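You operate a simulated robot arm through the tools that you are given. There is no shell and no other tool.

The job below is to be done with a simulated two-armed robot. You get a single attempt, and the scene is never put back.

## Task
On the top of the beech table, fold the white hand towel in half, so that its two long edges meet.

Only the result counts: the job must be done as asked and must still hold three seconds after the hand-in. Knocking over, shifting, dropping, spilling or breaking anything else fails it. Flat cloth is picked up by pressing the open fingertips on it (5 to 10 N) and closing them slowly along it; thin cloth reads only 2 to 8 mm in the jaws.

## Robot
Two 7-joint arms with two-finger grippers on one trunk, on a base that drives. Base frame: it is fixed to the floor where the robot stands at the start and does not move with it; the origin is under the middle of the robot, x ahead of it, y to its left, z up; the surface under the hand at the start is at about z = 0.82. Lengths are in m, angles in rad, forces in N, time in s.
The left shoulder is at the start at [0.078, 0.151, 0.913], the right one opposite. With the tool pointing down near the work surface each hand reaches from about 0.1 to 0.78 m from the robot's upright axis, wherever it stands, measured 20 degrees to its own side. Places, roughly: top of the beech table [0.6, 0.2, 0.8]. Payload 2.54 kg a hand.
Tool frame (each hand has its own): the origin (TCP) lies between the finger pads and is the grasp point; the fingertips stand 0.03 m ahead of it; z points along the fingers, y is the line along which they close. Largest opening 0.116 m; the body of the gripper starts 0.095 m behind the TCP.
Orientation is that of the tool frame in the base frame, as [roll, pitch, yaw] about the fixed x, y, z axes, in that order (R = Rz(yaw) Ry(pitch) Rx(roll)). With the fingers straight down and closing along the base's y, the tool's x points along the base's -x, its y along +y and its z along -z.

## Interface
- The arms move only by the tool step_arm. It takes "left_motion", "right_motion" or both (then of equal length, played together; a hand with none holds still); each is a list of rows, each an object of numbers (a shift or turn left out is 0, a gripper value left out holds the last): "dx", "dy", "dz": the shift along the tool's x, y, z in m; "ax", "ay", "az": the turn, a rotation vector about the tool's x, y, z in degrees; "hand": the closure, from 0 (fully open) to 1 (shut). In form: [{"dx": .., "dy": .., "dz": .., "ax": .., "ay": .., "az": .., "hand": ..}, ...]. A call has 1 to 20 rows; each row is the pose to reach, as a shift and turn from the pose commanded when the call began, along the tool's axes at that moment. Rows are played at 5 a second. More than 0.05 m and 0.15 rad between two rows, or a gripper value outside its range, and nothing of the call is played. Where a pose cannot be reached the arm comes as near as it can. A force on the tool above 40 N (or 10 N above the force at the start of the call, whichever is more), or a blocked arm, ends the call early, and 0.2 s more pass. The fingers move at their own pace (about 0.072 m/s each) and stop on an object; they squeeze with about 34 N. The grip force told is the motor's: it shows also when the fingers shut on nothing. Time passes only in rows, and 0.2 s behind the last, so rows that repeat a pose let the fingers close. It gives the time, the measured TCP pose, the force on the tool (base axes), the opening and the grip force at its end, in the units of the frame above (readings bear some noise), with the torque about the TCP (base axes, N m) and any sound that the robot's microphone picked up.
- Cameras (640 x 400 px; columns grow to the right, rows downward): "scene" is now at [0.1618, -0.0029, 1.0607]; the picture's right is [-0.03, -1.00, 0.00], its down [-0.29, 0.01, -0.96] and it looks along [0.96, -0.03, -0.29] (base axes); focal length 214 px, centre (320, 200). "left" rides on the left gripper at [0.069, 0.015, -0.122] in its tool frame; the picture's right is [-0.21, 0.98, 0.00], its down [-0.83, -0.18, -0.53] and it looks along [-0.52, -0.12, 0.85] (tool axes); focal length 251 px, centre (320, 200). "right" rides on the right gripper at [0.069, -0.015, -0.122] in its tool frame; the picture's right is [0.21, 0.98, 0.00], its down [-0.83, 0.18, -0.53] and it looks along [-0.52, 0.11, 0.85] (tool axes); focal length 251 px, centre (320, 200). There is no depth. A picture from a camera that has moved, and an enlarged one, comes with that camera's place and axes in the base frame and with its lens.
- capture(camera): a new picture of that camera. It takes no simulated time.
- raise_lower(by): slides the trunk up (or, below 0, down) by that many m; the arms and the scene camera ride with it, the base frame stays. It gives what a move gives, with no picture.
- drive_base(legs): drives the robot by 1 to 6 legs, each [ahead, left, turn to the left] in m, m and rad, along the robot's own axes; the way and the turn of a leg run together, so that a leg with both is an arc; at most 1.5 m and 3.142 rad a leg. The arms and the cameras ride along, it lands a little off, and it stops where it bumps. It gives what a move gives.
- aim_head(pan, tilt): turns the head with the scene camera to pan (to the left, within 1.396 rad either way) and tilt (down, from -0.506 to 1.204), counted from straight ahead of the robot. It gives what a move gives.
- zoom(camera, box): a new picture of the part [left, top, right, bottom] of that camera's present view, enlarged. It takes no simulated time.
- sign_off(): hands the job in; it is judged then, once.

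Nothing tells you exact positions but the pictures and the camera data. Unless the task says otherwise, let go and move clear before handing in.

The tools are called after "Call:" by a JSON object that holds its "op" and its "data". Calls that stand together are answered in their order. step_arm: Moves the arms, as the interface text tells. Its arguments: {"type":"object","properties":{"left_motion":{"type":"array","items":{"type":"object","properties":{"dx":{"type":"number"},"dy":{"type":"number"},"dz":{"type":"number"},"ax":{"type":"number"},"ay":{"type":"number"},"az":{"type":"number"},"hand":{"type":"number"}}}},"right_motion":{"type":"array","items":{"type":"object","properties":{"dx":{"type":"number"},"dy":{"type":"number"},"dz":{"type":"number"},"ax":{"type":"number"},"ay":{"type":"number"},"az":{"type":"number"},"hand":{"type":"number"}}}}},"required":[]} The other tools are called the same way: raise_lower (by) slides the trunk up or down; drive_base (legs) drives the base; aim_head (pan, tilt) turns the head that bears the scene camera; capture (camera) takes a picture; zoom (camera, box) takes an enlarged picture of a part of a camera's view; sign_off () hands the job in.

At the start:

```text
time_s: 0.0
left_tool_pos: [0.4877, 0.2093, 0.9777]
left_ee_rot: [3.141, 0.0, -3.14]
left_ft_force: [-0.3, -0.2, -0.8]
left_ft_torque: [0.02, 0.03, 0.0]
left_finger_gap: 0.1159
left_gripper_force: 0.0
right_tool_pos: [0.3034, -0.1389, 0.9906]
right_ee_rot: [-3.142, -0.001, 3.141]
right_ft_force: [-0.1, -0.4, 0.5]
right_ft_torque: [0.03, 0.0, -0.02]
right_finger_gap: 0.116
right_gripper_force: 0.0
trunk travel left (down, up): [-0.15, 0.139]
robot x, y, heading: [-0.0014, -0.0019, 0.002]
head pan, tilt: [-0.03, 0.298]
```

scene: 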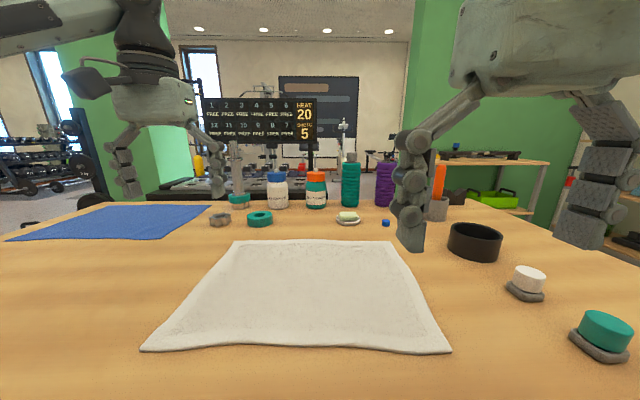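
right: 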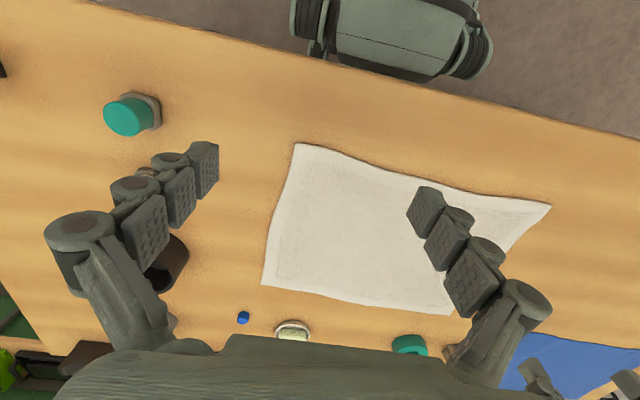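
left: 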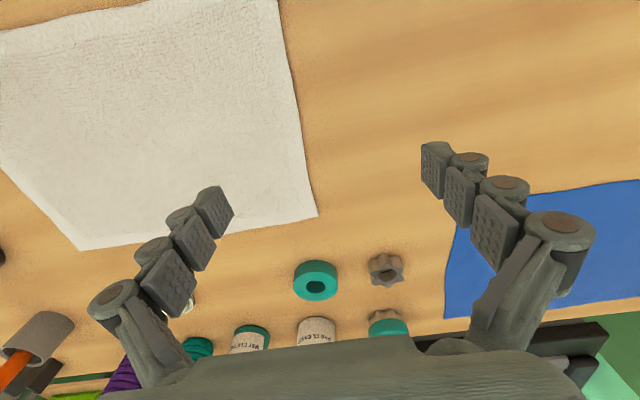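

The white towel lies flat in front of me, roughly x 0.35–0.62 and y -0.17–0.19, with its long edges running along y. I'll tilt the head down for a better look before I plan the fold.

Call:
{"op": "aim_head", "data": {"pan": 0, "tilt": 0.75}}

Call:
{"op": "capture", "data": {"camera": "scene"}}

Call:
{"op": "capture", "data": {"camera": "right"}}

Call:
{"op": "capture", "data": {"camera": "left"}}

```text
time_s: 0.9
left_tool_pos: [0.4878, 0.2091, 0.9774]
left_ee_rot: [3.141, 0.001, -3.14]
left_ft_force: [-0.2, 0.3, 0.4]
left_ft_torque: [0.0, 0.0, 0.0]
left_finger_gap: 0.1159
left_gripper_force: 0.0
right_tool_pos: [0.3028, -0.1383, 0.9899]
right_ee_rot: [-3.141, 0.0, -3.142]
right_ft_force: [-0.3, -0.8, 0.4]
right_ft_torque: [-0.06, -0.02, 0.03]
right_finger_gap: 0.1161
right_gripper_force: 0.1
trunk travel left (down, up): [-0.15, 0.139]
robot x, y, heading: [-0.0003, -0.0018, -0.003]
head pan, tilt: [0.0, 0.75]
```

```text
taken
camera scene: at [0.1514, -0.0001, 1.0202], right [0.0, -1.0, 0.0], down [-0.68, 0.0, -0.73], along [0.73, 0.0, -0.68], focal length 214 px, centre (320, 200)
```

scene: 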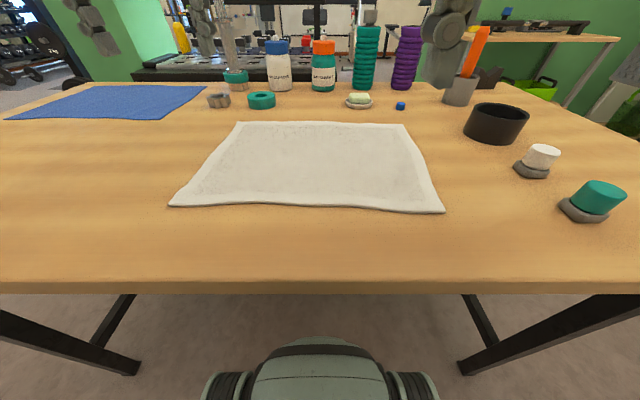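

```text
taken
camera right: at [0.2339, -0.1523, 1.1123], right [-0.21, 0.98, 0.0], down [0.83, 0.18, 0.53], along [0.52, 0.12, -0.85], focal length 251 px, centre (320, 200)
```

right: 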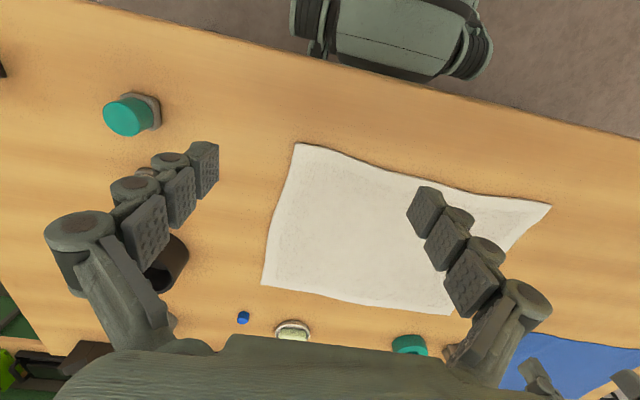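

```text
taken
camera left: at [0.4191, 0.2248, 1.0995], right [0.21, 0.98, 0.0], down [0.83, -0.18, 0.53], along [0.52, -0.11, -0.85], focal length 251 px, centre (320, 200)
```

left: 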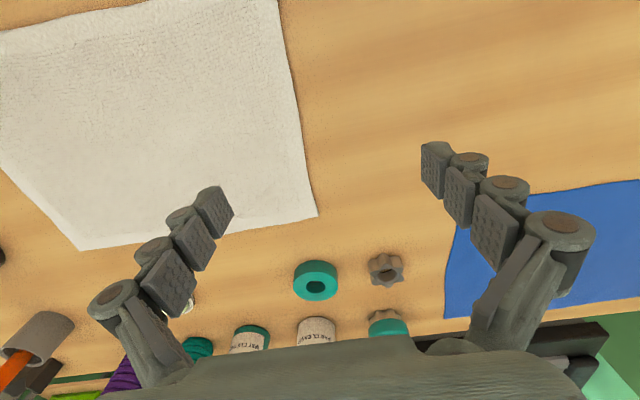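

The corners come out at about NL (0.352, 0.199), NR (0.340, -0.157), FL (0.615, 0.181) and FR (0.604, -0.180), with the cloth at z≈0.823. I plan to pinch the near long edge at both ends and carry it over to the far edge, so first I'll zoom in on the edges.

Call:
{"op": "zoom", "data": {"camera": "scene", "box": [150, 100, 470, 300]}}

Call:
{"op": "zoom", "data": {"camera": "right", "box": [240, 110, 560, 310]}}

```text
2.00 times, centred on (310, 200) of scene
camera zoom: at [0.1514, -0.0001, 1.0202], right [0.0, -1.0, 0.0], down [-0.68, 0.0, -0.73], along [0.73, 0.0, -0.68], focal length 429 px, centre (340, 200)
```

zoom: 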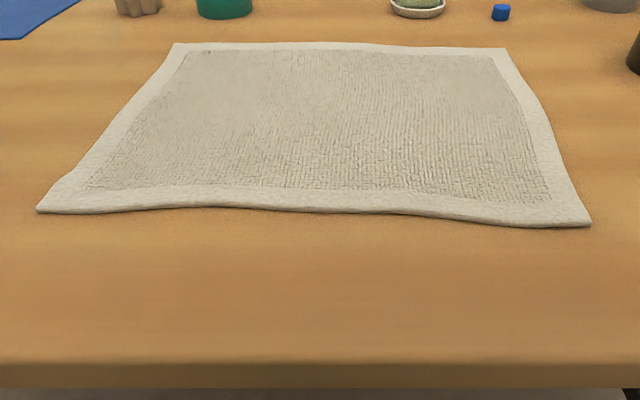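

```text
2.00 times, centred on (400, 210) of right
camera zoom: at [0.2339, -0.1523, 1.1123], right [-0.21, 0.98, 0.0], down [0.83, 0.18, 0.53], along [0.52, 0.12, -0.85], focal length 503 px, centre (160, 180)
```

zoom: 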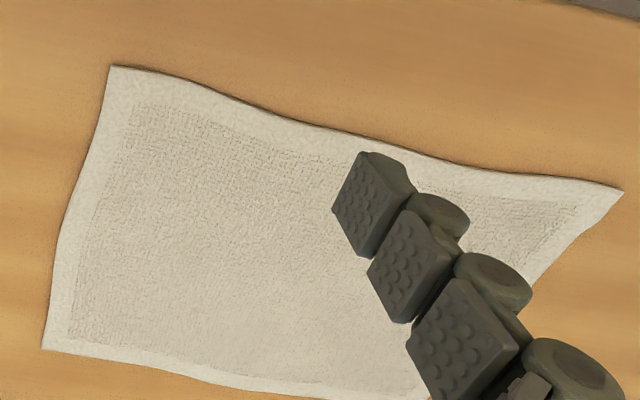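

The towel is fairly thick with a slightly wavy near edge. I'll bring both hands above its near-edge corner zones with the fingers partly closed, then check the alignment with the wrist cameras.

Call:
{"op": "step_arm", "data": {"left_motion": [{"dx": 0.017, "dy": -0.005, "dz": 0.01, "hand": 0.3}, {"dx": 0.034, "dy": -0.01, "dz": 0.019, "hand": 0.6}, {"dx": 0.051, "dy": -0.015, "dz": 0.029}, {"dx": 0.068, "dy": -0.02, "dz": 0.038}, {"dx": 0.085, "dy": -0.025, "dz": 0.048}, {"dx": 0.102, "dy": -0.03, "dz": 0.058}, {"dx": 0.119, "dy": -0.035, "dz": 0.068}, {"dx": 0.136, "dy": -0.039, "dz": 0.077}, {"dx": 0.136, "dy": -0.039, "dz": 0.077}], "right_motion": [{"dx": -0.005, "dy": 0.001, "dz": 0.011, "hand": 0.3}, {"dx": -0.009, "dy": 0.002, "dz": 0.022, "hand": 0.6}, {"dx": -0.014, "dy": 0.003, "dz": 0.033}, {"dx": -0.019, "dy": 0.004, "dz": 0.045}, {"dx": -0.023, "dy": 0.005, "dz": 0.056}, {"dx": -0.028, "dy": 0.006, "dz": 0.067}, {"dx": -0.033, "dy": 0.007, "dz": 0.078}, {"dx": -0.037, "dy": 0.008, "dz": 0.09}, {"dx": -0.037, "dy": 0.008, "dz": 0.09}]}}

Call:
{"op": "capture", "data": {"camera": "right"}}

Call:
{"op": "capture", "data": {"camera": "left"}}

Call:
{"op": "capture", "data": {"camera": "scene"}}

```text
time_s: 2.9
left_tool_pos: [0.3525, 0.1705, 0.8997]
left_ee_rot: [-3.142, -0.001, -3.139]
left_ft_force: [0.3, 0.3, 0.2]
left_ft_torque: [-0.01, -0.01, 0.0]
left_finger_gap: 0.0467
left_gripper_force: 0.0
right_tool_pos: [0.3392, -0.13, 0.8991]
right_ee_rot: [-3.139, -0.001, -3.141]
right_ft_force: [0.3, 0.4, -0.7]
right_ft_torque: [0.03, 0.0, 0.01]
right_finger_gap: 0.0463
right_gripper_force: 0.0
trunk travel left (down, up): [-0.15, 0.139]
robot x, y, heading: [0.001, 0.002, -0.0]
head pan, tilt: [0.0, 0.75]
```

```text
taken
camera right: at [0.27, -0.1445, 1.0218], right [-0.21, 0.98, 0.0], down [0.83, 0.18, 0.53], along [0.52, 0.11, -0.85], focal length 251 px, centre (320, 200)
```

right: 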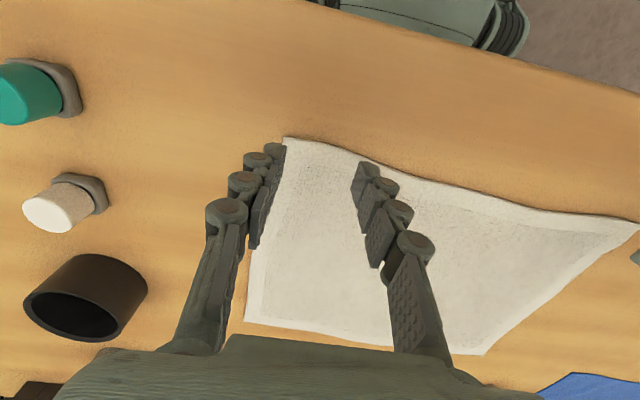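

```text
taken
camera left: at [0.2834, 0.1858, 1.022], right [0.21, 0.98, 0.0], down [0.83, -0.18, 0.53], along [0.52, -0.11, -0.85], focal length 251 px, centre (320, 200)
```

left: 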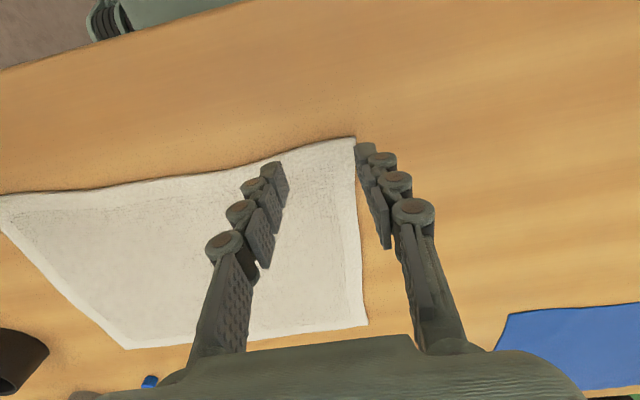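

```text
taken
camera scene: at [0.1514, -0.0001, 1.0201], right [0.0, -1.0, 0.0], down [-0.68, 0.0, -0.73], along [0.73, 0.0, -0.68], focal length 214 px, centre (320, 200)
```

scene: 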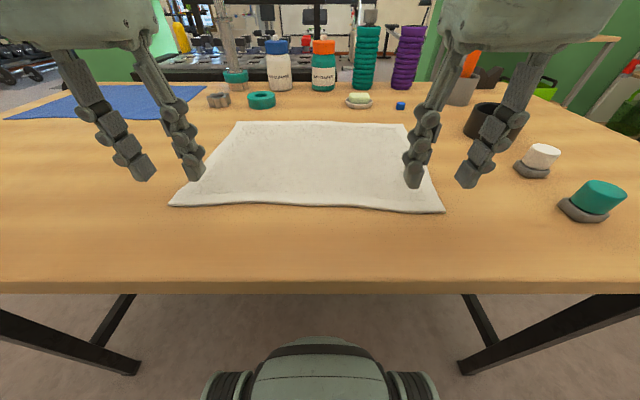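

Both hands line up well over the near corners; the edge is at x≈0.351 on the left and x≈0.341 on the right. I'll shift slightly inward, narrow the fingers and descend to just above the cloth.

Call:
{"op": "step_arm", "data": {"left_motion": [{"dx": -0.0005, "dy": -0.006, "dz": 0.01, "hand": 0.68}, {"dx": -0.0005, "dy": -0.006, "dz": 0.02}, {"dx": -0.0005, "dy": -0.006, "dz": 0.03}, {"dx": -0.0005, "dy": -0.006, "dz": 0.039}, {"dx": -0.0005, "dy": -0.006, "dz": 0.039}], "right_motion": [{"dx": -0.004, "dy": 0.007, "dz": 0.01, "hand": 0.68}, {"dx": -0.004, "dy": 0.007, "dz": 0.02}, {"dx": -0.004, "dy": 0.007, "dz": 0.03}, {"dx": -0.004, "dy": 0.007, "dz": 0.039}, {"dx": -0.004, "dy": 0.007, "dz": 0.039}]}}

Call:
{"op": "capture", "data": {"camera": "right"}}

Call:
{"op": "capture", "data": {"camera": "left"}}

```text
time_s: 4.1
left_tool_pos: [0.3512, 0.1643, 0.8604]
left_ee_rot: [3.141, 0.001, -3.14]
left_ft_force: [-0.3, 0.1, 0.2]
left_ft_torque: [0.01, -0.01, -0.01]
left_finger_gap: 0.037
left_gripper_force: 0.1
right_tool_pos: [0.3426, -0.121, 0.8614]
right_ee_rot: [-3.141, 0.001, -3.14]
right_ft_force: [-0.2, 0.4, 1.3]
right_ft_torque: [-0.02, -0.04, 0.01]
right_finger_gap: 0.0371
right_gripper_force: 0.1
trunk travel left (down, up): [-0.15, 0.139]
robot x, y, heading: [-0.0, 0.0023, -0.0]
head pan, tilt: [0.0, 0.75]
```

```text
taken
camera right: at [0.2737, -0.1359, 0.9836], right [-0.21, 0.98, 0.0], down [0.83, 0.18, 0.53], along [0.52, 0.12, -0.85], focal length 251 px, centre (320, 200)
```

right: 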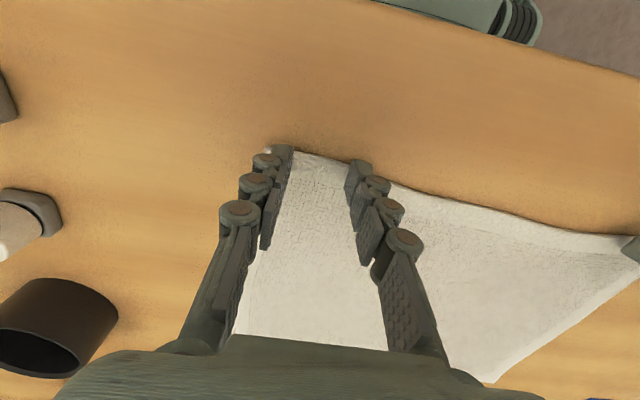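

```text
taken
camera left: at [0.2833, 0.1791, 0.9824], right [0.21, 0.98, 0.0], down [0.83, -0.18, 0.53], along [0.52, -0.11, -0.85], focal length 251 px, centre (320, 200)
```

left: 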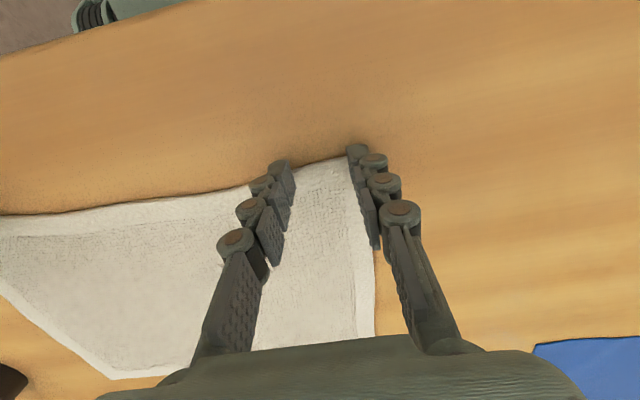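

The tips are just above the towel edge. Next I'll press down gently in small steps and watch the force.

Call:
{"op": "step_arm", "data": {"left_motion": [{"dz": 0.002}, {"dz": 0.004}, {"dz": 0.006}, {"dz": 0.007}, {"dz": 0.007}], "right_motion": [{"dz": 0.002}, {"dz": 0.004}, {"dz": 0.006}, {"dz": 0.007}, {"dz": 0.007}]}}

```text
time_s: 5.3
left_tool_pos: [0.3527, 0.1644, 0.8532]
left_ee_rot: [-3.141, 0.0, -3.14]
left_ft_force: [1.2, -0.1, 1.4]
left_ft_torque: [0.01, -0.06, 0.03]
left_finger_gap: 0.0372
left_gripper_force: 0.1
right_tool_pos: [0.3434, -0.1226, 0.8549]
right_ee_rot: [3.14, 0.0, -3.14]
right_ft_force: [0.2, -0.2, 1.7]
right_ft_torque: [0.02, -0.01, -0.03]
right_finger_gap: 0.0375
right_gripper_force: 0.0
trunk travel left (down, up): [-0.15, 0.139]
robot x, y, heading: [-0.0012, -0.002, -0.002]
head pan, tilt: [0.0, 0.75]
```

Call:
{"op": "step_arm", "data": {"left_motion": [{"dz": 0.001}, {"dz": 0.002}, {"dz": 0.002}], "right_motion": [{"dz": 0.001}, {"dz": 0.002}, {"dz": 0.002}]}}

```text
time_s: 6.1
left_tool_pos: [0.3517, 0.1642, 0.8534]
left_ee_rot: [3.142, 0.002, -3.139]
left_ft_force: [-0.7, 0.6, 7.7]
left_ft_torque: [0.01, -0.06, -0.01]
left_finger_gap: 0.0373
left_gripper_force: 0.3
right_tool_pos: [0.3438, -0.1235, 0.8537]
right_ee_rot: [3.14, 0.002, -3.141]
right_ft_force: [-0.6, 1.0, 3.8]
right_ft_torque: [0.05, -0.01, 0.03]
right_finger_gap: 0.0374
right_gripper_force: 0.1
trunk travel left (down, up): [-0.15, 0.139]
robot x, y, heading: [-0.0001, -0.0015, -0.001]
head pan, tilt: [0.0, 0.75]
```

Contact now reads 7.7 N on the left and 3.8 N on the right. I'll add 1 mm on the right and close both hands slowly along the cloth.

Call:
{"op": "step_arm", "data": {"left_motion": [{"hand": 0.68}, {"hand": 0.71}, {"hand": 0.74}, {"hand": 0.77}, {"hand": 0.8}, {"hand": 0.83}, {"hand": 0.86}, {"hand": 0.89}, {"hand": 0.92}, {"hand": 0.95}, {"hand": 0.98}, {"hand": 1.0}, {"hand": 1.0}, {"hand": 1.0}], "right_motion": [{"dz": 0.001, "hand": 0.68}, {"dz": 0.001, "hand": 0.71}, {"dz": 0.001, "hand": 0.74}, {"dz": 0.001, "hand": 0.77}, {"dz": 0.001, "hand": 0.8}, {"dz": 0.001, "hand": 0.83}, {"dz": 0.001, "hand": 0.86}, {"dz": 0.001, "hand": 0.89}, {"dz": 0.001, "hand": 0.92}, {"dz": 0.001, "hand": 0.95}, {"dz": 0.001, "hand": 0.98}, {"dz": 0.001, "hand": 1.0}, {"dz": 0.001, "hand": 1.0}, {"dz": 0.001, "hand": 1.0}]}}

Call:
{"op": "capture", "data": {"camera": "right"}}

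Call:
{"op": "capture", "data": {"camera": "left"}}

Call:
{"op": "capture", "data": {"camera": "scene"}}

```text
time_s: 9.1
left_tool_pos: [0.3517, 0.1652, 0.8521]
left_ee_rot: [-3.141, 0.001, -3.141]
left_ft_force: [-0.4, -0.4, 0.3]
left_ft_torque: [0.02, -0.01, 0.04]
left_finger_gap: 0.0
left_gripper_force: 28.6
right_tool_pos: [0.3444, -0.1227, 0.8518]
right_ee_rot: [-3.141, -0.001, -3.141]
right_ft_force: [-0.2, 1.7, 3.7]
right_ft_torque: [-0.05, -0.02, 0.02]
right_finger_gap: 0.0031
right_gripper_force: 31.6
trunk travel left (down, up): [-0.15, 0.139]
robot x, y, heading: [0.0009, -0.0016, -0.0]
head pan, tilt: [0.0, 0.75]
```

```text
taken
camera right: at [0.2748, -0.1372, 0.9737], right [-0.21, 0.98, 0.0], down [0.83, 0.18, 0.53], along [0.52, 0.11, -0.85], focal length 251 px, centre (320, 200)
```

right: 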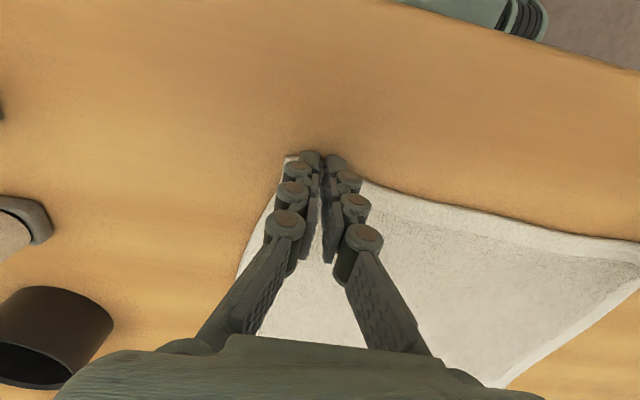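

```text
taken
camera left: at [0.2839, 0.1799, 0.9741], right [0.21, 0.98, 0.0], down [0.83, -0.18, 0.53], along [0.52, -0.11, -0.85], focal length 251 px, centre (320, 200)
```

left: 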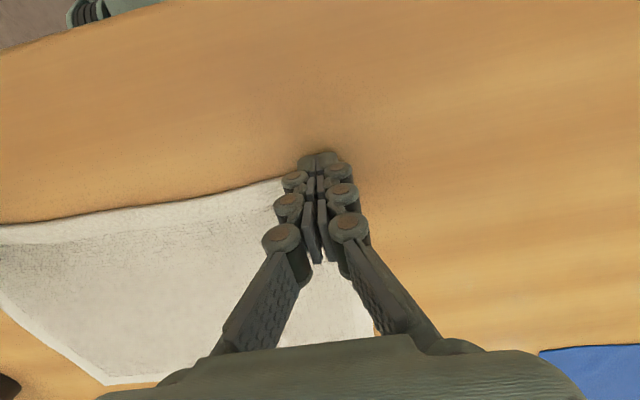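

```text
taken
camera scene: at [0.1512, 0.0, 1.0201], right [0.0, -1.0, 0.0], down [-0.68, 0.0, -0.73], along [0.73, 0.0, -0.68], focal length 214 px, centre (320, 200)
```

scene: 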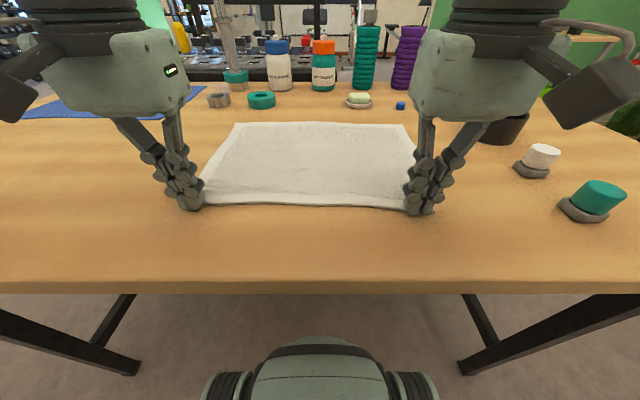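

The right hand has cloth at 3.1 mm, but the left shut on nothing. I'll raise the left hand, open it and look at the corner.

Call:
{"op": "step_arm", "data": {"left_motion": [{"dz": -0.015}, {"dz": -0.03}, {"dz": -0.04, "hand": 0.68}, {"dz": -0.04}, {"dz": -0.04}]}}

Call:
{"op": "capture", "data": {"camera": "left"}}

Call:
{"op": "zoom", "data": {"camera": "scene", "box": [150, 130, 470, 330]}}

```text
time_s: 10.3
left_tool_pos: [0.352, 0.1679, 0.893]
left_ee_rot: [-3.141, 0.001, -3.14]
left_ft_force: [0.1, -0.3, -0.1]
left_ft_torque: [-0.01, 0.04, 0.0]
left_finger_gap: 0.0369
left_gripper_force: 0.0
right_tool_pos: [0.3446, -0.1225, 0.8515]
right_ee_rot: [3.141, -0.001, 3.14]
right_ft_force: [0.8, -1.3, 0.6]
right_ft_torque: [-0.01, 0.01, 0.05]
right_finger_gap: 0.0045
right_gripper_force: 35.4
trunk travel left (down, up): [-0.15, 0.139]
robot x, y, heading: [-0.002, -0.0008, 0.004]
head pan, tilt: [0.0, 0.75]
```

```text
taken
camera left: at [0.2838, 0.1819, 1.0143], right [0.21, 0.98, 0.0], down [0.83, -0.18, 0.53], along [0.52, -0.11, -0.85], focal length 251 px, centre (320, 200)
```

left: 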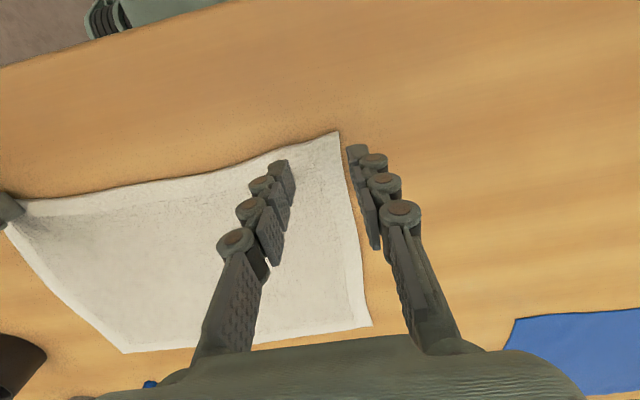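

```text
2.00 times, centred on (310, 230) of scene
camera zoom: at [0.1513, -0.0001, 1.0201], right [0.0, -1.0, 0.0], down [-0.68, 0.0, -0.73], along [0.73, 0.0, -0.68], focal length 429 px, centre (340, 140)
```

zoom: 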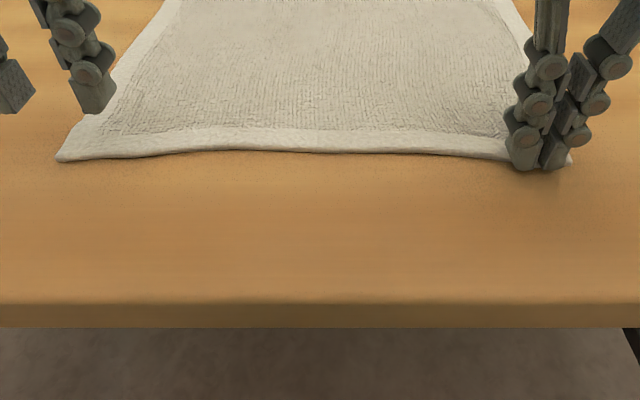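

The left corner crept a little and is now at about (0.343, 0.185). I'll regrasp slightly further inboard, with more overlap and a firmer press.

Call:
{"op": "step_arm", "data": {"left_motion": [{"dx": -0.001, "dy": -0.017, "dz": 0.01}, {"dx": -0.002, "dy": -0.017, "dz": 0.02}, {"dx": -0.002, "dy": -0.017, "dz": 0.03}, {"dx": -0.002, "dy": -0.017, "dz": 0.036}, {"dx": -0.002, "dy": -0.017, "dz": 0.039}, {"dx": -0.002, "dy": -0.017, "dz": 0.04}, {"dx": -0.002, "dy": -0.017, "dz": 0.041}, {"dx": -0.002, "dy": -0.017, "dz": 0.041}]}}

Call:
{"op": "capture", "data": {"camera": "left"}}

```text
time_s: 12.1
left_tool_pos: [0.3542, 0.1467, 0.852]
left_ee_rot: [-3.139, 0.002, -3.137]
left_ft_force: [3.6, 0.5, 15.3]
left_ft_torque: [-0.01, -0.12, 0.01]
left_finger_gap: 0.038
left_gripper_force: 0.5
right_tool_pos: [0.3442, -0.1233, 0.8522]
right_ee_rot: [3.142, 0.0, 3.141]
right_ft_force: [0.1, -0.1, 1.8]
right_ft_torque: [-0.04, -0.03, -0.03]
right_finger_gap: 0.0035
right_gripper_force: 33.8
trunk travel left (down, up): [-0.15, 0.139]
robot x, y, heading: [-0.0005, -0.0002, -0.001]
head pan, tilt: [0.0, 0.75]
```

```text
taken
camera left: at [0.2854, 0.1626, 0.9741], right [0.21, 0.98, 0.0], down [0.82, -0.18, 0.54], along [0.52, -0.11, -0.84], focal length 251 px, centre (320, 200)
```

left: 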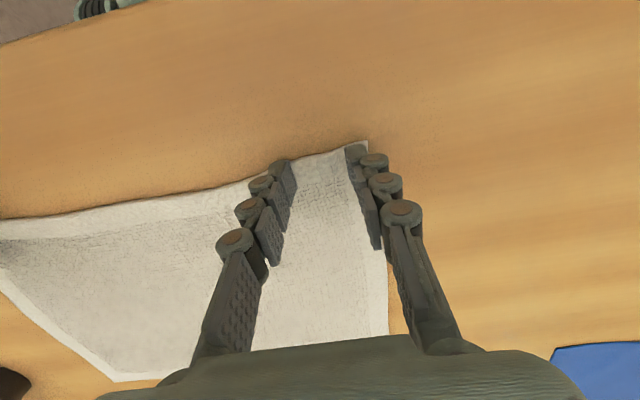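

Both left fingers are on the cloth at about 15 N. I'll ease off by half a millimetre and close slowly.

Call:
{"op": "step_arm", "data": {"left_motion": [{"dz": -0.0005, "hand": 0.68}, {"dz": -0.0005, "hand": 0.7}, {"dz": -0.0005, "hand": 0.72}, {"dz": -0.0005, "hand": 0.74}, {"dz": -0.0005, "hand": 0.76}, {"dz": -0.0005, "hand": 0.78}, {"dz": -0.0005, "hand": 0.8}, {"dz": -0.0005, "hand": 0.82}, {"dz": -0.0005, "hand": 0.84}, {"dz": -0.0005, "hand": 0.86}, {"dz": -0.0005, "hand": 0.88}, {"dz": -0.0005, "hand": 0.9}, {"dz": -0.0005, "hand": 0.92}, {"dz": -0.0005, "hand": 0.94}, {"dz": -0.0005, "hand": 0.96}, {"dz": -0.0005, "hand": 0.98}, {"dz": -0.0005, "hand": 1.0}, {"dz": -0.0005, "hand": 1.0}, {"dz": -0.0005, "hand": 1.0}]}}

Call:
{"op": "capture", "data": {"camera": "left"}}

Call:
{"op": "capture", "data": {"camera": "right"}}

Call:
{"op": "zoom", "data": {"camera": "scene", "box": [150, 100, 470, 300]}}

```text
time_s: 16.1
left_tool_pos: [0.3536, 0.1478, 0.851]
left_ee_rot: [-3.141, 0.0, -3.14]
left_ft_force: [0.1, -8.3, 11.7]
left_ft_torque: [-0.17, 0.0, -0.08]
left_finger_gap: 0.0047
left_gripper_force: 33.6
right_tool_pos: [0.3435, -0.1221, 0.8516]
right_ee_rot: [3.14, 0.002, 3.14]
right_ft_force: [0.1, 7.4, 1.9]
right_ft_torque: [0.21, 0.0, 0.1]
right_finger_gap: 0.004
right_gripper_force: 32.5
trunk travel left (down, up): [-0.15, 0.139]
robot x, y, heading: [0.0022, -0.0015, -0.002]
head pan, tilt: [0.0, 0.75]
```

```text
taken
camera left: at [0.2849, 0.1627, 0.9734], right [0.21, 0.98, 0.0], down [0.83, -0.18, 0.53], along [0.52, -0.11, -0.84], focal length 251 px, centre (320, 200)
```

left: 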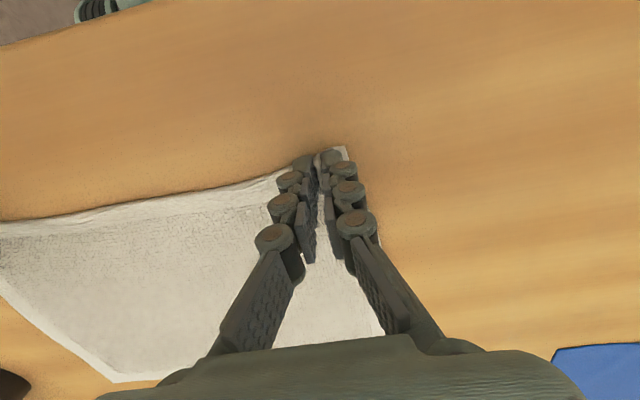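

```text
taken
camera right: at [0.2745, -0.1373, 0.9738], right [-0.21, 0.98, 0.0], down [0.83, 0.18, 0.53], along [0.52, 0.12, -0.85], focal length 251 px, centre (320, 200)
```

right: 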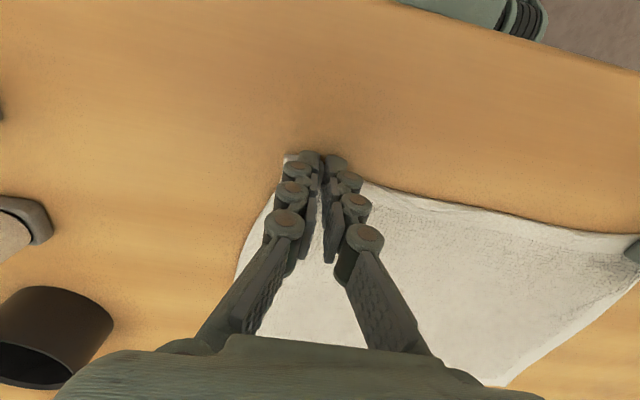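

```text
2.00 times, centred on (310, 200) of scene
camera zoom: at [0.1509, -0.0003, 1.0202], right [0.0, -1.0, 0.0], down [-0.68, 0.0, -0.73], along [0.73, 0.0, -0.68], focal length 429 px, centre (340, 200)
```

zoom: 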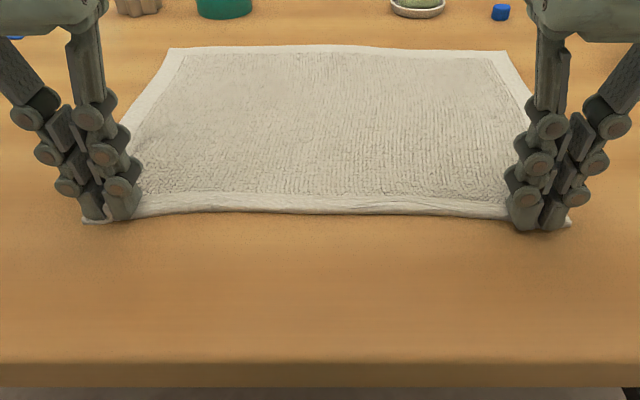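

Both hands now hold cloth (4.7 mm and 4.0 mm). I'll relax the sideways tension slightly and lift along the start of the folding arc.

Call:
{"op": "step_arm", "data": {"left_motion": [{"dx": -0.0005, "dy": -0.001, "dz": -0.0109}, {"dx": -0.0019, "dy": -0.002, "dz": -0.0217}, {"dx": -0.0043, "dy": -0.003, "dz": -0.0324}, {"dx": -0.0075, "dy": -0.003, "dz": -0.0428}, {"dx": -0.0117, "dy": -0.003, "dz": -0.0528}, {"dx": -0.0167, "dy": -0.003, "dz": -0.0625}, {"dx": -0.0167, "dy": -0.003, "dz": -0.0625}], "right_motion": [{"dx": -0.0005, "dy": 0.001, "dz": -0.0109}, {"dx": -0.0019, "dy": 0.002, "dz": -0.0217}, {"dx": -0.0043, "dy": 0.003, "dz": -0.0324}, {"dx": -0.0075, "dy": 0.003, "dz": -0.0428}, {"dx": -0.0117, "dy": 0.003, "dz": -0.0528}, {"dx": -0.0167, "dy": 0.003, "dz": -0.0625}, {"dx": -0.0167, "dy": 0.003, "dz": -0.0625}]}}

Call:
{"op": "capture", "data": {"camera": "scene"}}

Call:
{"op": "capture", "data": {"camera": "left"}}

Call:
{"op": "capture", "data": {"camera": "right"}}

```text
time_s: 17.7
left_tool_pos: [0.3701, 0.1453, 0.9138]
left_ee_rot: [-3.141, 0.001, -3.14]
left_ft_force: [0.0, -5.0, -0.1]
left_ft_torque: [-0.14, 0.02, 0.0]
left_finger_gap: 0.004
left_gripper_force: 32.9
right_tool_pos: [0.361, -0.1209, 0.9137]
right_ee_rot: [3.141, -0.001, -3.141]
right_ft_force: [0.8, 5.0, -0.3]
right_ft_torque: [0.13, -0.04, 0.06]
right_finger_gap: 0.0036
right_gripper_force: 33.4
trunk travel left (down, up): [-0.15, 0.139]
robot x, y, heading: [0.0015, -0.0028, -0.001]
head pan, tilt: [0.0, 0.75]
```

```text
taken
camera scene: at [0.1514, -0.0001, 1.0201], right [0.0, -1.0, 0.0], down [-0.68, 0.0, -0.73], along [0.73, 0.0, -0.68], focal length 214 px, centre (320, 200)
```

scene: 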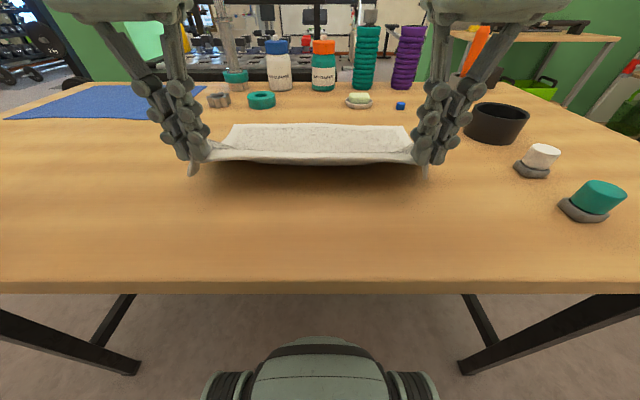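

```text
taken
camera left: at [0.3023, 0.1609, 1.036], right [0.21, 0.98, 0.0], down [0.83, -0.18, 0.53], along [0.52, -0.11, -0.85], focal length 251 px, centre (320, 200)
```

left: 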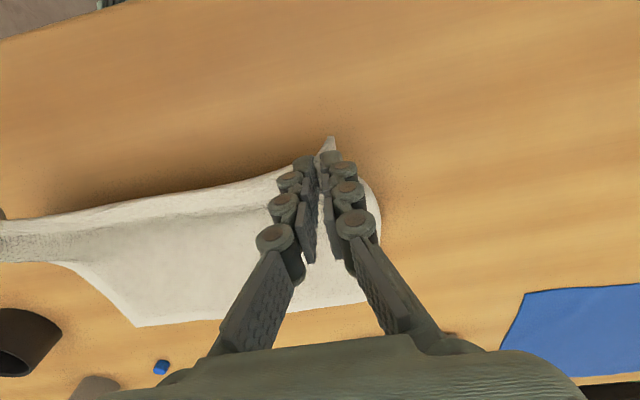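

```text
taken
camera right: at [0.292, -0.1349, 1.0357], right [-0.22, 0.98, 0.0], down [0.83, 0.18, 0.53], along [0.52, 0.12, -0.85], focal length 251 px, centre (320, 200)
```

right: 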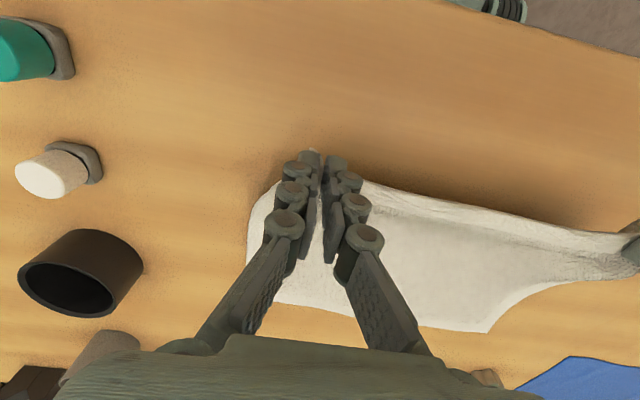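

The edge lifts cleanly and is taut between the hands. I'll continue the arc to directly above the fold line, easing the tension a little.

Call:
{"op": "step_arm", "data": {"left_motion": [{"dx": -0.006, "dy": -0.001, "dz": -0.009}, {"dx": -0.0125, "dy": -0.002, "dz": -0.0178}, {"dx": -0.02, "dy": -0.003, "dz": -0.0258}, {"dx": -0.028, "dy": -0.003, "dz": -0.0333}, {"dx": -0.037, "dy": -0.003, "dz": -0.0399}, {"dx": -0.0458, "dy": -0.003, "dz": -0.0458}, {"dx": -0.0556, "dy": -0.003, "dz": -0.0507}, {"dx": -0.0656, "dy": -0.003, "dz": -0.055}, {"dx": -0.076, "dy": -0.003, "dz": -0.058}, {"dx": -0.0866, "dy": -0.003, "dz": -0.0606}, {"dx": -0.0975, "dy": -0.003, "dz": -0.062}, {"dx": -0.1083, "dy": -0.003, "dz": -0.0625}, {"dx": -0.1083, "dy": -0.003, "dz": -0.0625}], "right_motion": [{"dx": -0.006, "dy": 0.001, "dz": -0.009}, {"dx": -0.0125, "dy": 0.002, "dz": -0.0178}, {"dx": -0.02, "dy": 0.003, "dz": -0.0258}, {"dx": -0.028, "dy": 0.003, "dz": -0.0333}, {"dx": -0.037, "dy": 0.003, "dz": -0.0399}, {"dx": -0.0458, "dy": 0.003, "dz": -0.0458}, {"dx": -0.0556, "dy": 0.003, "dz": -0.0507}, {"dx": -0.0656, "dy": 0.003, "dz": -0.055}, {"dx": -0.076, "dy": 0.003, "dz": -0.058}, {"dx": -0.0866, "dy": 0.003, "dz": -0.0606}, {"dx": -0.0975, "dy": 0.003, "dz": -0.062}, {"dx": -0.1083, "dy": 0.003, "dz": -0.0625}, {"dx": -0.1083, "dy": 0.003, "dz": -0.0625}]}}

Call:
{"op": "capture", "data": {"camera": "scene"}}

Call:
{"op": "capture", "data": {"camera": "left"}}

Call:
{"op": "capture", "data": {"camera": "right"}}

```text
time_s: 20.5
left_tool_pos: [0.4787, 0.1408, 0.9756]
left_ee_rot: [-3.141, 0.001, -3.141]
left_ft_force: [-0.4, -0.4, -0.6]
left_ft_torque: [-0.03, 0.0, 0.0]
left_finger_gap: 0.004
left_gripper_force: 32.7
right_tool_pos: [0.4694, -0.1174, 0.9772]
right_ee_rot: [3.14, -0.001, -3.141]
right_ft_force: [-0.2, 1.5, -0.6]
right_ft_torque: [0.01, 0.01, 0.01]
right_finger_gap: 0.0038
right_gripper_force: 33.0
trunk travel left (down, up): [-0.15, 0.139]
robot x, y, heading: [-0.0002, 0.0004, 0.0]
head pan, tilt: [0.0, 0.75]
```

```text
taken
camera scene: at [0.1514, -0.0001, 1.0201], right [0.0, -1.0, 0.0], down [-0.68, 0.0, -0.73], along [0.73, 0.0, -0.68], focal length 214 px, centre (320, 200)
```

scene: 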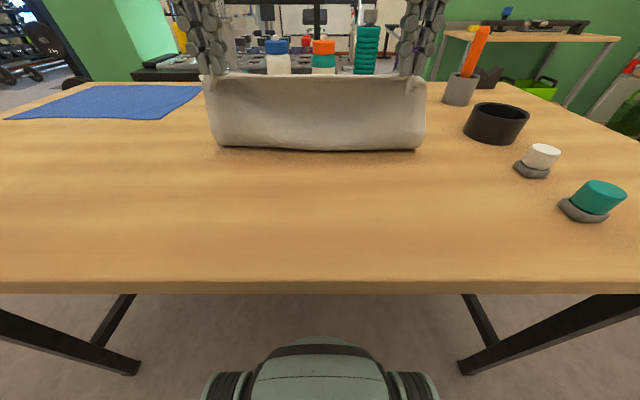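

```text
taken
camera left: at [0.4102, 0.1567, 1.0985], right [0.21, 0.98, 0.0], down [0.83, -0.18, 0.53], along [0.52, -0.11, -0.85], focal length 251 px, centre (320, 200)
```

left: 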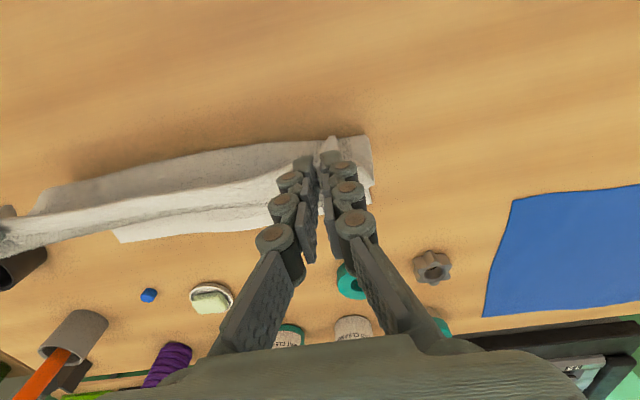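

```text
taken
camera right: at [0.4007, -0.1313, 1.0989], right [-0.21, 0.98, 0.0], down [0.83, 0.18, 0.53], along [0.52, 0.11, -0.85], focal length 251 px, centre (320, 200)
```

right: 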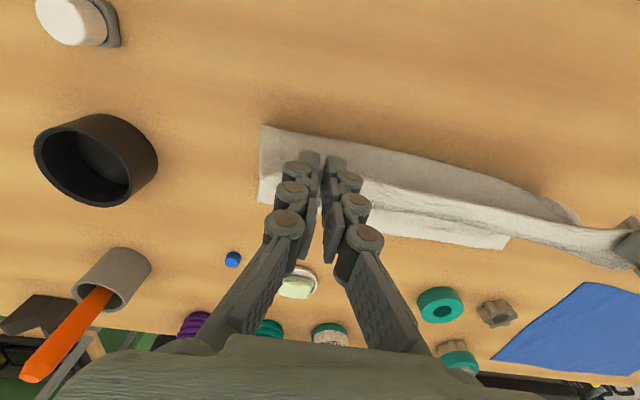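

Both hands are above the fold line, but the crease sits slightly far forward at x≈0.485, where I want it at about 0.46. I'll move the hands back and down a little so the lower layer rolls out further toward me.

Call:
{"op": "step_arm", "data": {"left_motion": [{"dx": 0.009, "dy": -0.001, "dz": 0.006}, {"dx": 0.018, "dy": -0.002, "dz": 0.014}, {"dx": 0.027, "dy": -0.003, "dz": 0.025}, {"dx": 0.036, "dy": -0.003, "dz": 0.038}, {"dx": 0.044, "dy": -0.003, "dz": 0.05}, {"dx": 0.048, "dy": -0.003, "dz": 0.06}, {"dx": 0.048, "dy": -0.003, "dz": 0.06}], "right_motion": [{"dx": 0.008, "dy": -0.001, "dz": 0.006}, {"dx": 0.016, "dy": -0.002, "dz": 0.014}, {"dx": 0.023, "dy": -0.003, "dz": 0.025}, {"dx": 0.03, "dy": -0.003, "dz": 0.038}, {"dx": 0.037, "dy": -0.003, "dz": 0.05}, {"dx": 0.041, "dy": -0.003, "dz": 0.06}, {"dx": 0.041, "dy": -0.003, "dz": 0.06}]}}

Call:
{"op": "capture", "data": {"camera": "scene"}}

Call:
{"op": "capture", "data": {"camera": "left"}}

Call:
{"op": "capture", "data": {"camera": "right"}}

```text
time_s: 22.1
left_tool_pos: [0.4311, 0.1381, 0.9172]
left_ee_rot: [-3.14, 0.0, -3.14]
left_ft_force: [0.3, -0.7, 0.5]
left_ft_torque: [0.02, 0.02, 0.0]
left_finger_gap: 0.0038
left_gripper_force: 32.9
right_tool_pos: [0.4281, -0.1207, 0.9172]
right_ee_rot: [-3.141, 0.001, -3.141]
right_ft_force: [1.2, 0.8, 0.3]
right_ft_torque: [-0.01, -0.01, 0.0]
right_finger_gap: 0.004
right_gripper_force: 32.3
trunk travel left (down, up): [-0.15, 0.139]
robot x, y, heading: [-0.0016, -0.0006, 0.004]
head pan, tilt: [0.0, 0.75]
```

```text
taken
camera scene: at [0.1514, -0.0001, 1.0201], right [0.0, -1.0, 0.0], down [-0.68, 0.0, -0.73], along [0.73, 0.0, -0.68], focal length 214 px, centre (320, 200)
```

scene: 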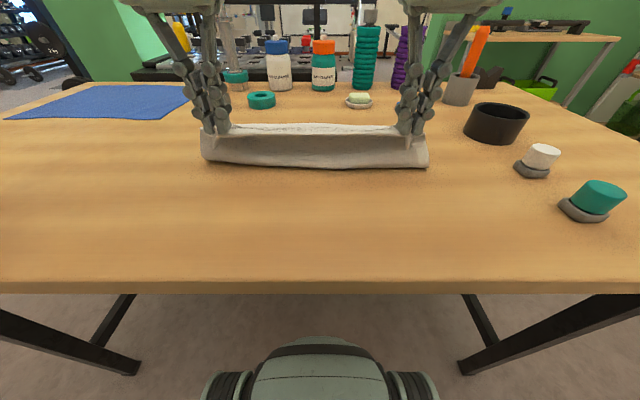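

```text
taken
camera left: at [0.3619, 0.1531, 1.0389], right [0.21, 0.98, 0.0], down [0.83, -0.18, 0.53], along [0.52, -0.11, -0.85], focal length 251 px, centre (320, 200)
```

left: 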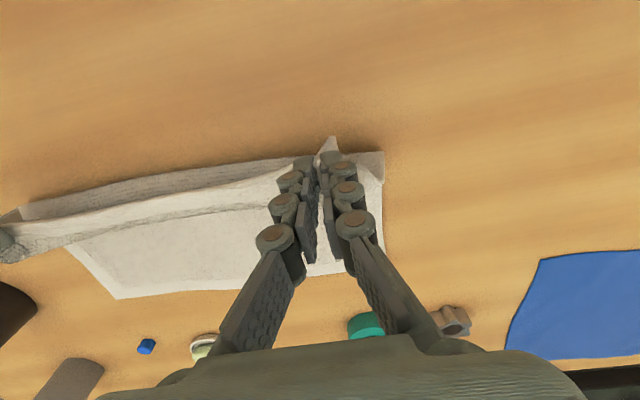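

```text
taken
camera right: at [0.3591, -0.1346, 1.038], right [-0.21, 0.98, 0.0], down [0.83, 0.18, 0.53], along [0.52, 0.12, -0.85], focal length 251 px, centre (320, 200)
```

right: 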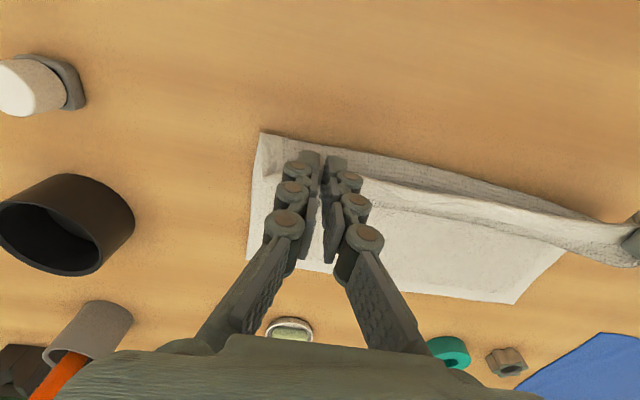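

The crease now rolls back to about x=0.45, and the far edge is at x≈0.593. I'll carry the edge forward on a low arc, tilting the fingers backward so that the held strip flips over.

Call:
{"op": "step_arm", "data": {"left_motion": [{"dx": -0.012, "dz": -0.01}, {"dx": -0.0264, "dy": -0.001, "dz": -0.018, "ay": 3}, {"dx": -0.0433, "dy": -0.002, "dz": -0.0218, "ay": 7}, {"dx": -0.0606, "dy": -0.003, "dz": -0.0224, "ay": 12}, {"dx": -0.0779, "dy": -0.003, "dz": -0.0208, "ay": 17}, {"dx": -0.0951, "dy": -0.003, "dz": -0.018, "ay": 22}, {"dx": -0.1103, "dy": -0.003, "dz": -0.0131, "ay": 27}, {"dx": -0.1103, "dy": -0.003, "dz": -0.0131, "ay": 27}], "right_motion": [{"dx": -0.013, "dz": -0.01}, {"dx": -0.0274, "dy": -0.001, "dz": -0.018, "ay": 3}, {"dx": -0.0453, "dy": -0.002, "dz": -0.0218, "ay": 7}, {"dx": -0.0626, "dy": -0.003, "dz": -0.0224, "ay": 12}, {"dx": -0.0799, "dy": -0.003, "dz": -0.0208, "ay": 17}, {"dx": -0.0971, "dy": -0.003, "dz": -0.018, "ay": 22}, {"dx": -0.1123, "dy": -0.003, "dz": -0.0131, "ay": 27}, {"dx": -0.1123, "dy": -0.003, "dz": -0.0131, "ay": 27}]}}

Call:
{"op": "capture", "data": {"camera": "scene"}}

Call:
{"op": "capture", "data": {"camera": "left"}}

Call:
{"op": "capture", "data": {"camera": "right"}}

```text
time_s: 23.7
left_tool_pos: [0.5375, 0.1257, 0.9302]
left_ee_rot: [-3.116, -0.457, 3.115]
left_ft_force: [-4.4, -26.6, -3.2]
left_ft_torque: [-0.79, 0.09, 0.15]
left_finger_gap: 0.0046
left_gripper_force: 33.8
right_tool_pos: [0.4903, -0.1547, 0.9067]
right_ee_rot: [3.116, -0.443, -3.123]
right_ft_force: [5.4, 27.6, 3.4]
right_ft_torque: [0.87, -0.2, -0.08]
right_finger_gap: 0.0039
right_gripper_force: 33.2
right hand out of reach, approached as far as the arm can: row 4, 5, 6, 7, 8
trunk travel left (down, up): [-0.15, 0.139]
robot x, y, heading: [-0.0017, -0.001, 0.001]
head pan, tilt: [0.0, 0.75]
stopped in row 8 (left hand): the force on the tool passed its limit at 42 N (the readings are from after the stop); the commanded pose is now the measured one
```

```text
taken
camera scene: at [0.1511, 0.0, 1.0202], right [0.0, -1.0, 0.0], down [-0.68, 0.0, -0.73], along [0.73, 0.0, -0.68], focal length 214 px, centre (320, 200)
```

scene: 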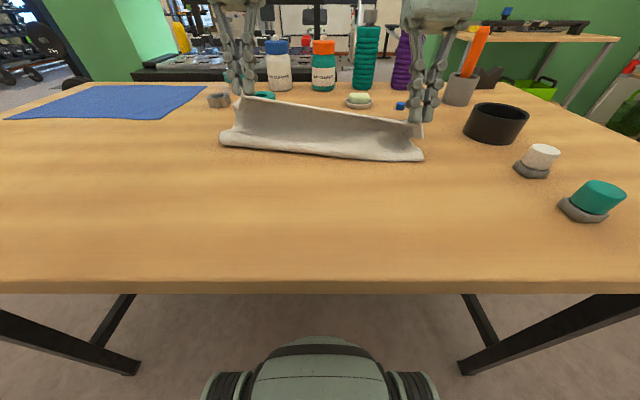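

```text
taken
camera left: at [0.5305, 0.1434, 1.0708], right [0.21, 0.97, -0.12], down [0.97, -0.19, 0.12], along [0.09, -0.14, -0.99], focal length 251 px, centre (320, 200)
```

left: 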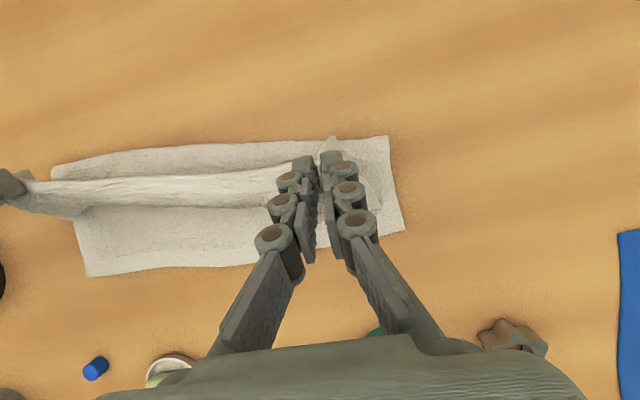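

```text
taken
camera right: at [0.479, -0.1733, 1.045], right [-0.2, 0.97, 0.12], down [0.97, 0.18, 0.13], along [0.11, 0.14, -0.98], focal length 251 px, centre (320, 200)
```

right: 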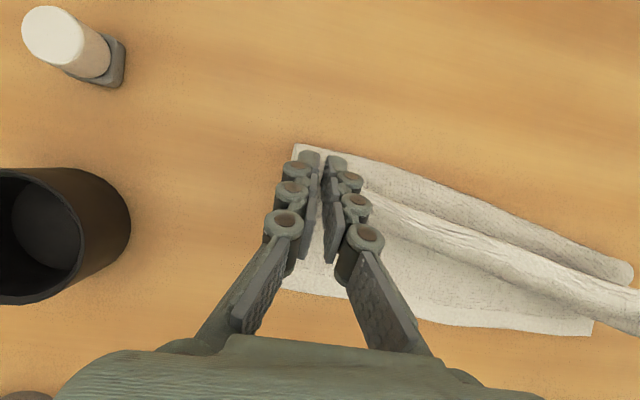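

The right arm ran out of wrist range with that tilt and drifted outward, tensioning the cloth, though both grips still hold. I'll bring the right hand back in with much less tilt and relax the tension.

Call:
{"op": "step_arm", "data": {"left_motion": [{"dy": 0.0}, {"dy": 0.002}, {"dy": 0.004}, {"dy": 0.006}, {"dy": 0.008}, {"dy": 0.008}], "right_motion": [{"dx": -0.002, "dy": 0.01, "dz": -0.006, "ay": -3}, {"dx": -0.006, "dy": 0.02, "dz": -0.013, "ay": -8}, {"dx": -0.01, "dy": 0.026, "dz": -0.021, "ay": -13}, {"dx": -0.013, "dy": 0.031, "dz": -0.028, "ay": -17}, {"dx": -0.0158, "dy": 0.031, "dz": -0.0331, "ay": -17.5}, {"dx": -0.0158, "dy": 0.031, "dz": -0.0331, "ay": -17.5}]}}

Call:
{"op": "capture", "data": {"camera": "scene"}}

Call:
{"op": "capture", "data": {"camera": "left"}}

Call:
{"op": "capture", "data": {"camera": "right"}}

```text
time_s: 25.1
left_tool_pos: [0.5387, 0.1375, 0.9311]
left_ee_rot: [-3.127, -0.455, 3.124]
left_ft_force: [-0.3, -10.6, -0.9]
left_ft_torque: [-0.26, 0.04, 0.07]
left_finger_gap: 0.004
left_gripper_force: 32.9
right_tool_pos: [0.5167, -0.1365, 0.9305]
right_ee_rot: [3.122, -0.146, -3.14]
right_ft_force: [0.7, 10.3, -0.8]
right_ft_torque: [0.26, -0.03, 0.05]
right_finger_gap: 0.0039
right_gripper_force: 33.7
right hand out of reach, approached as far as the arm can: row 4, 5, 6
trunk travel left (down, up): [-0.15, 0.139]
robot x, y, heading: [0.0025, -0.0, -0.002]
head pan, tilt: [0.0, 0.75]
```

```text
taken
camera scene: at [0.1514, -0.0001, 1.0201], right [0.0, -1.0, 0.0], down [-0.68, 0.0, -0.73], along [0.73, 0.0, -0.68], focal length 214 px, centre (320, 200)
```

scene: 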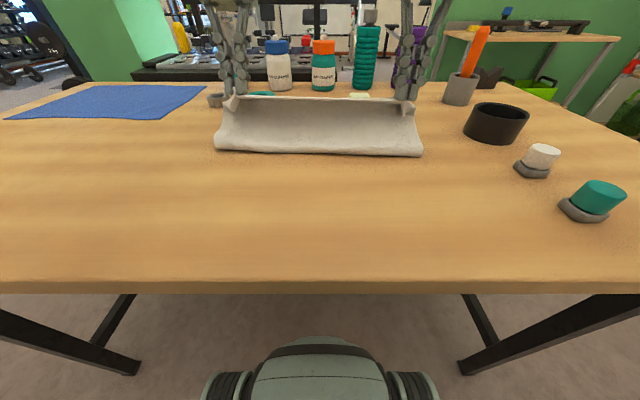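

```text
taken
camera left: at [0.5314, 0.1544, 1.0708], right [0.2, 0.97, -0.11], down [0.97, -0.19, 0.12], along [0.09, -0.13, -0.99], focal length 251 px, centre (320, 200)
```

left: 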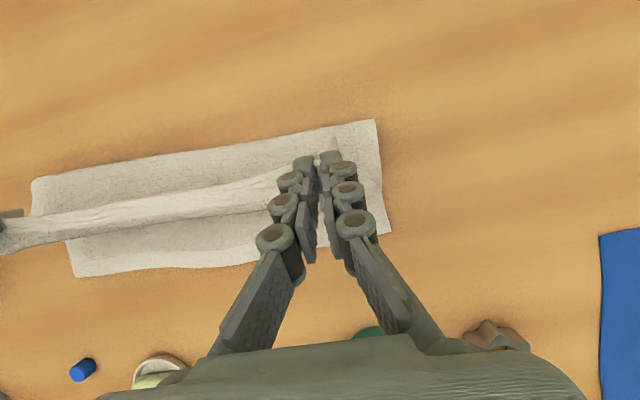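

```text
taken
camera right: at [0.4654, -0.1529, 1.0606], right [-0.21, 0.98, 0.05], down [0.9, 0.17, 0.41], along [0.39, 0.13, -0.91], focal length 251 px, centre (320, 200)
```

right: 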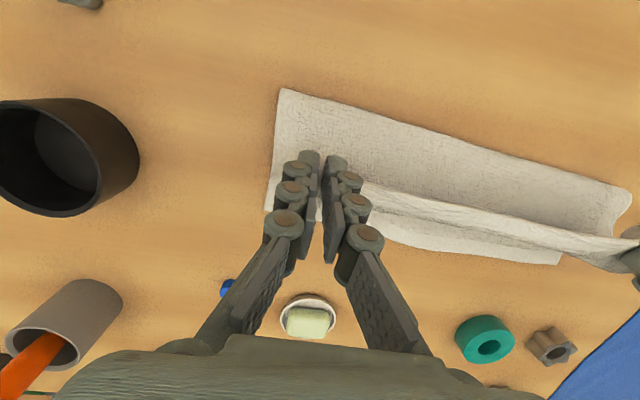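

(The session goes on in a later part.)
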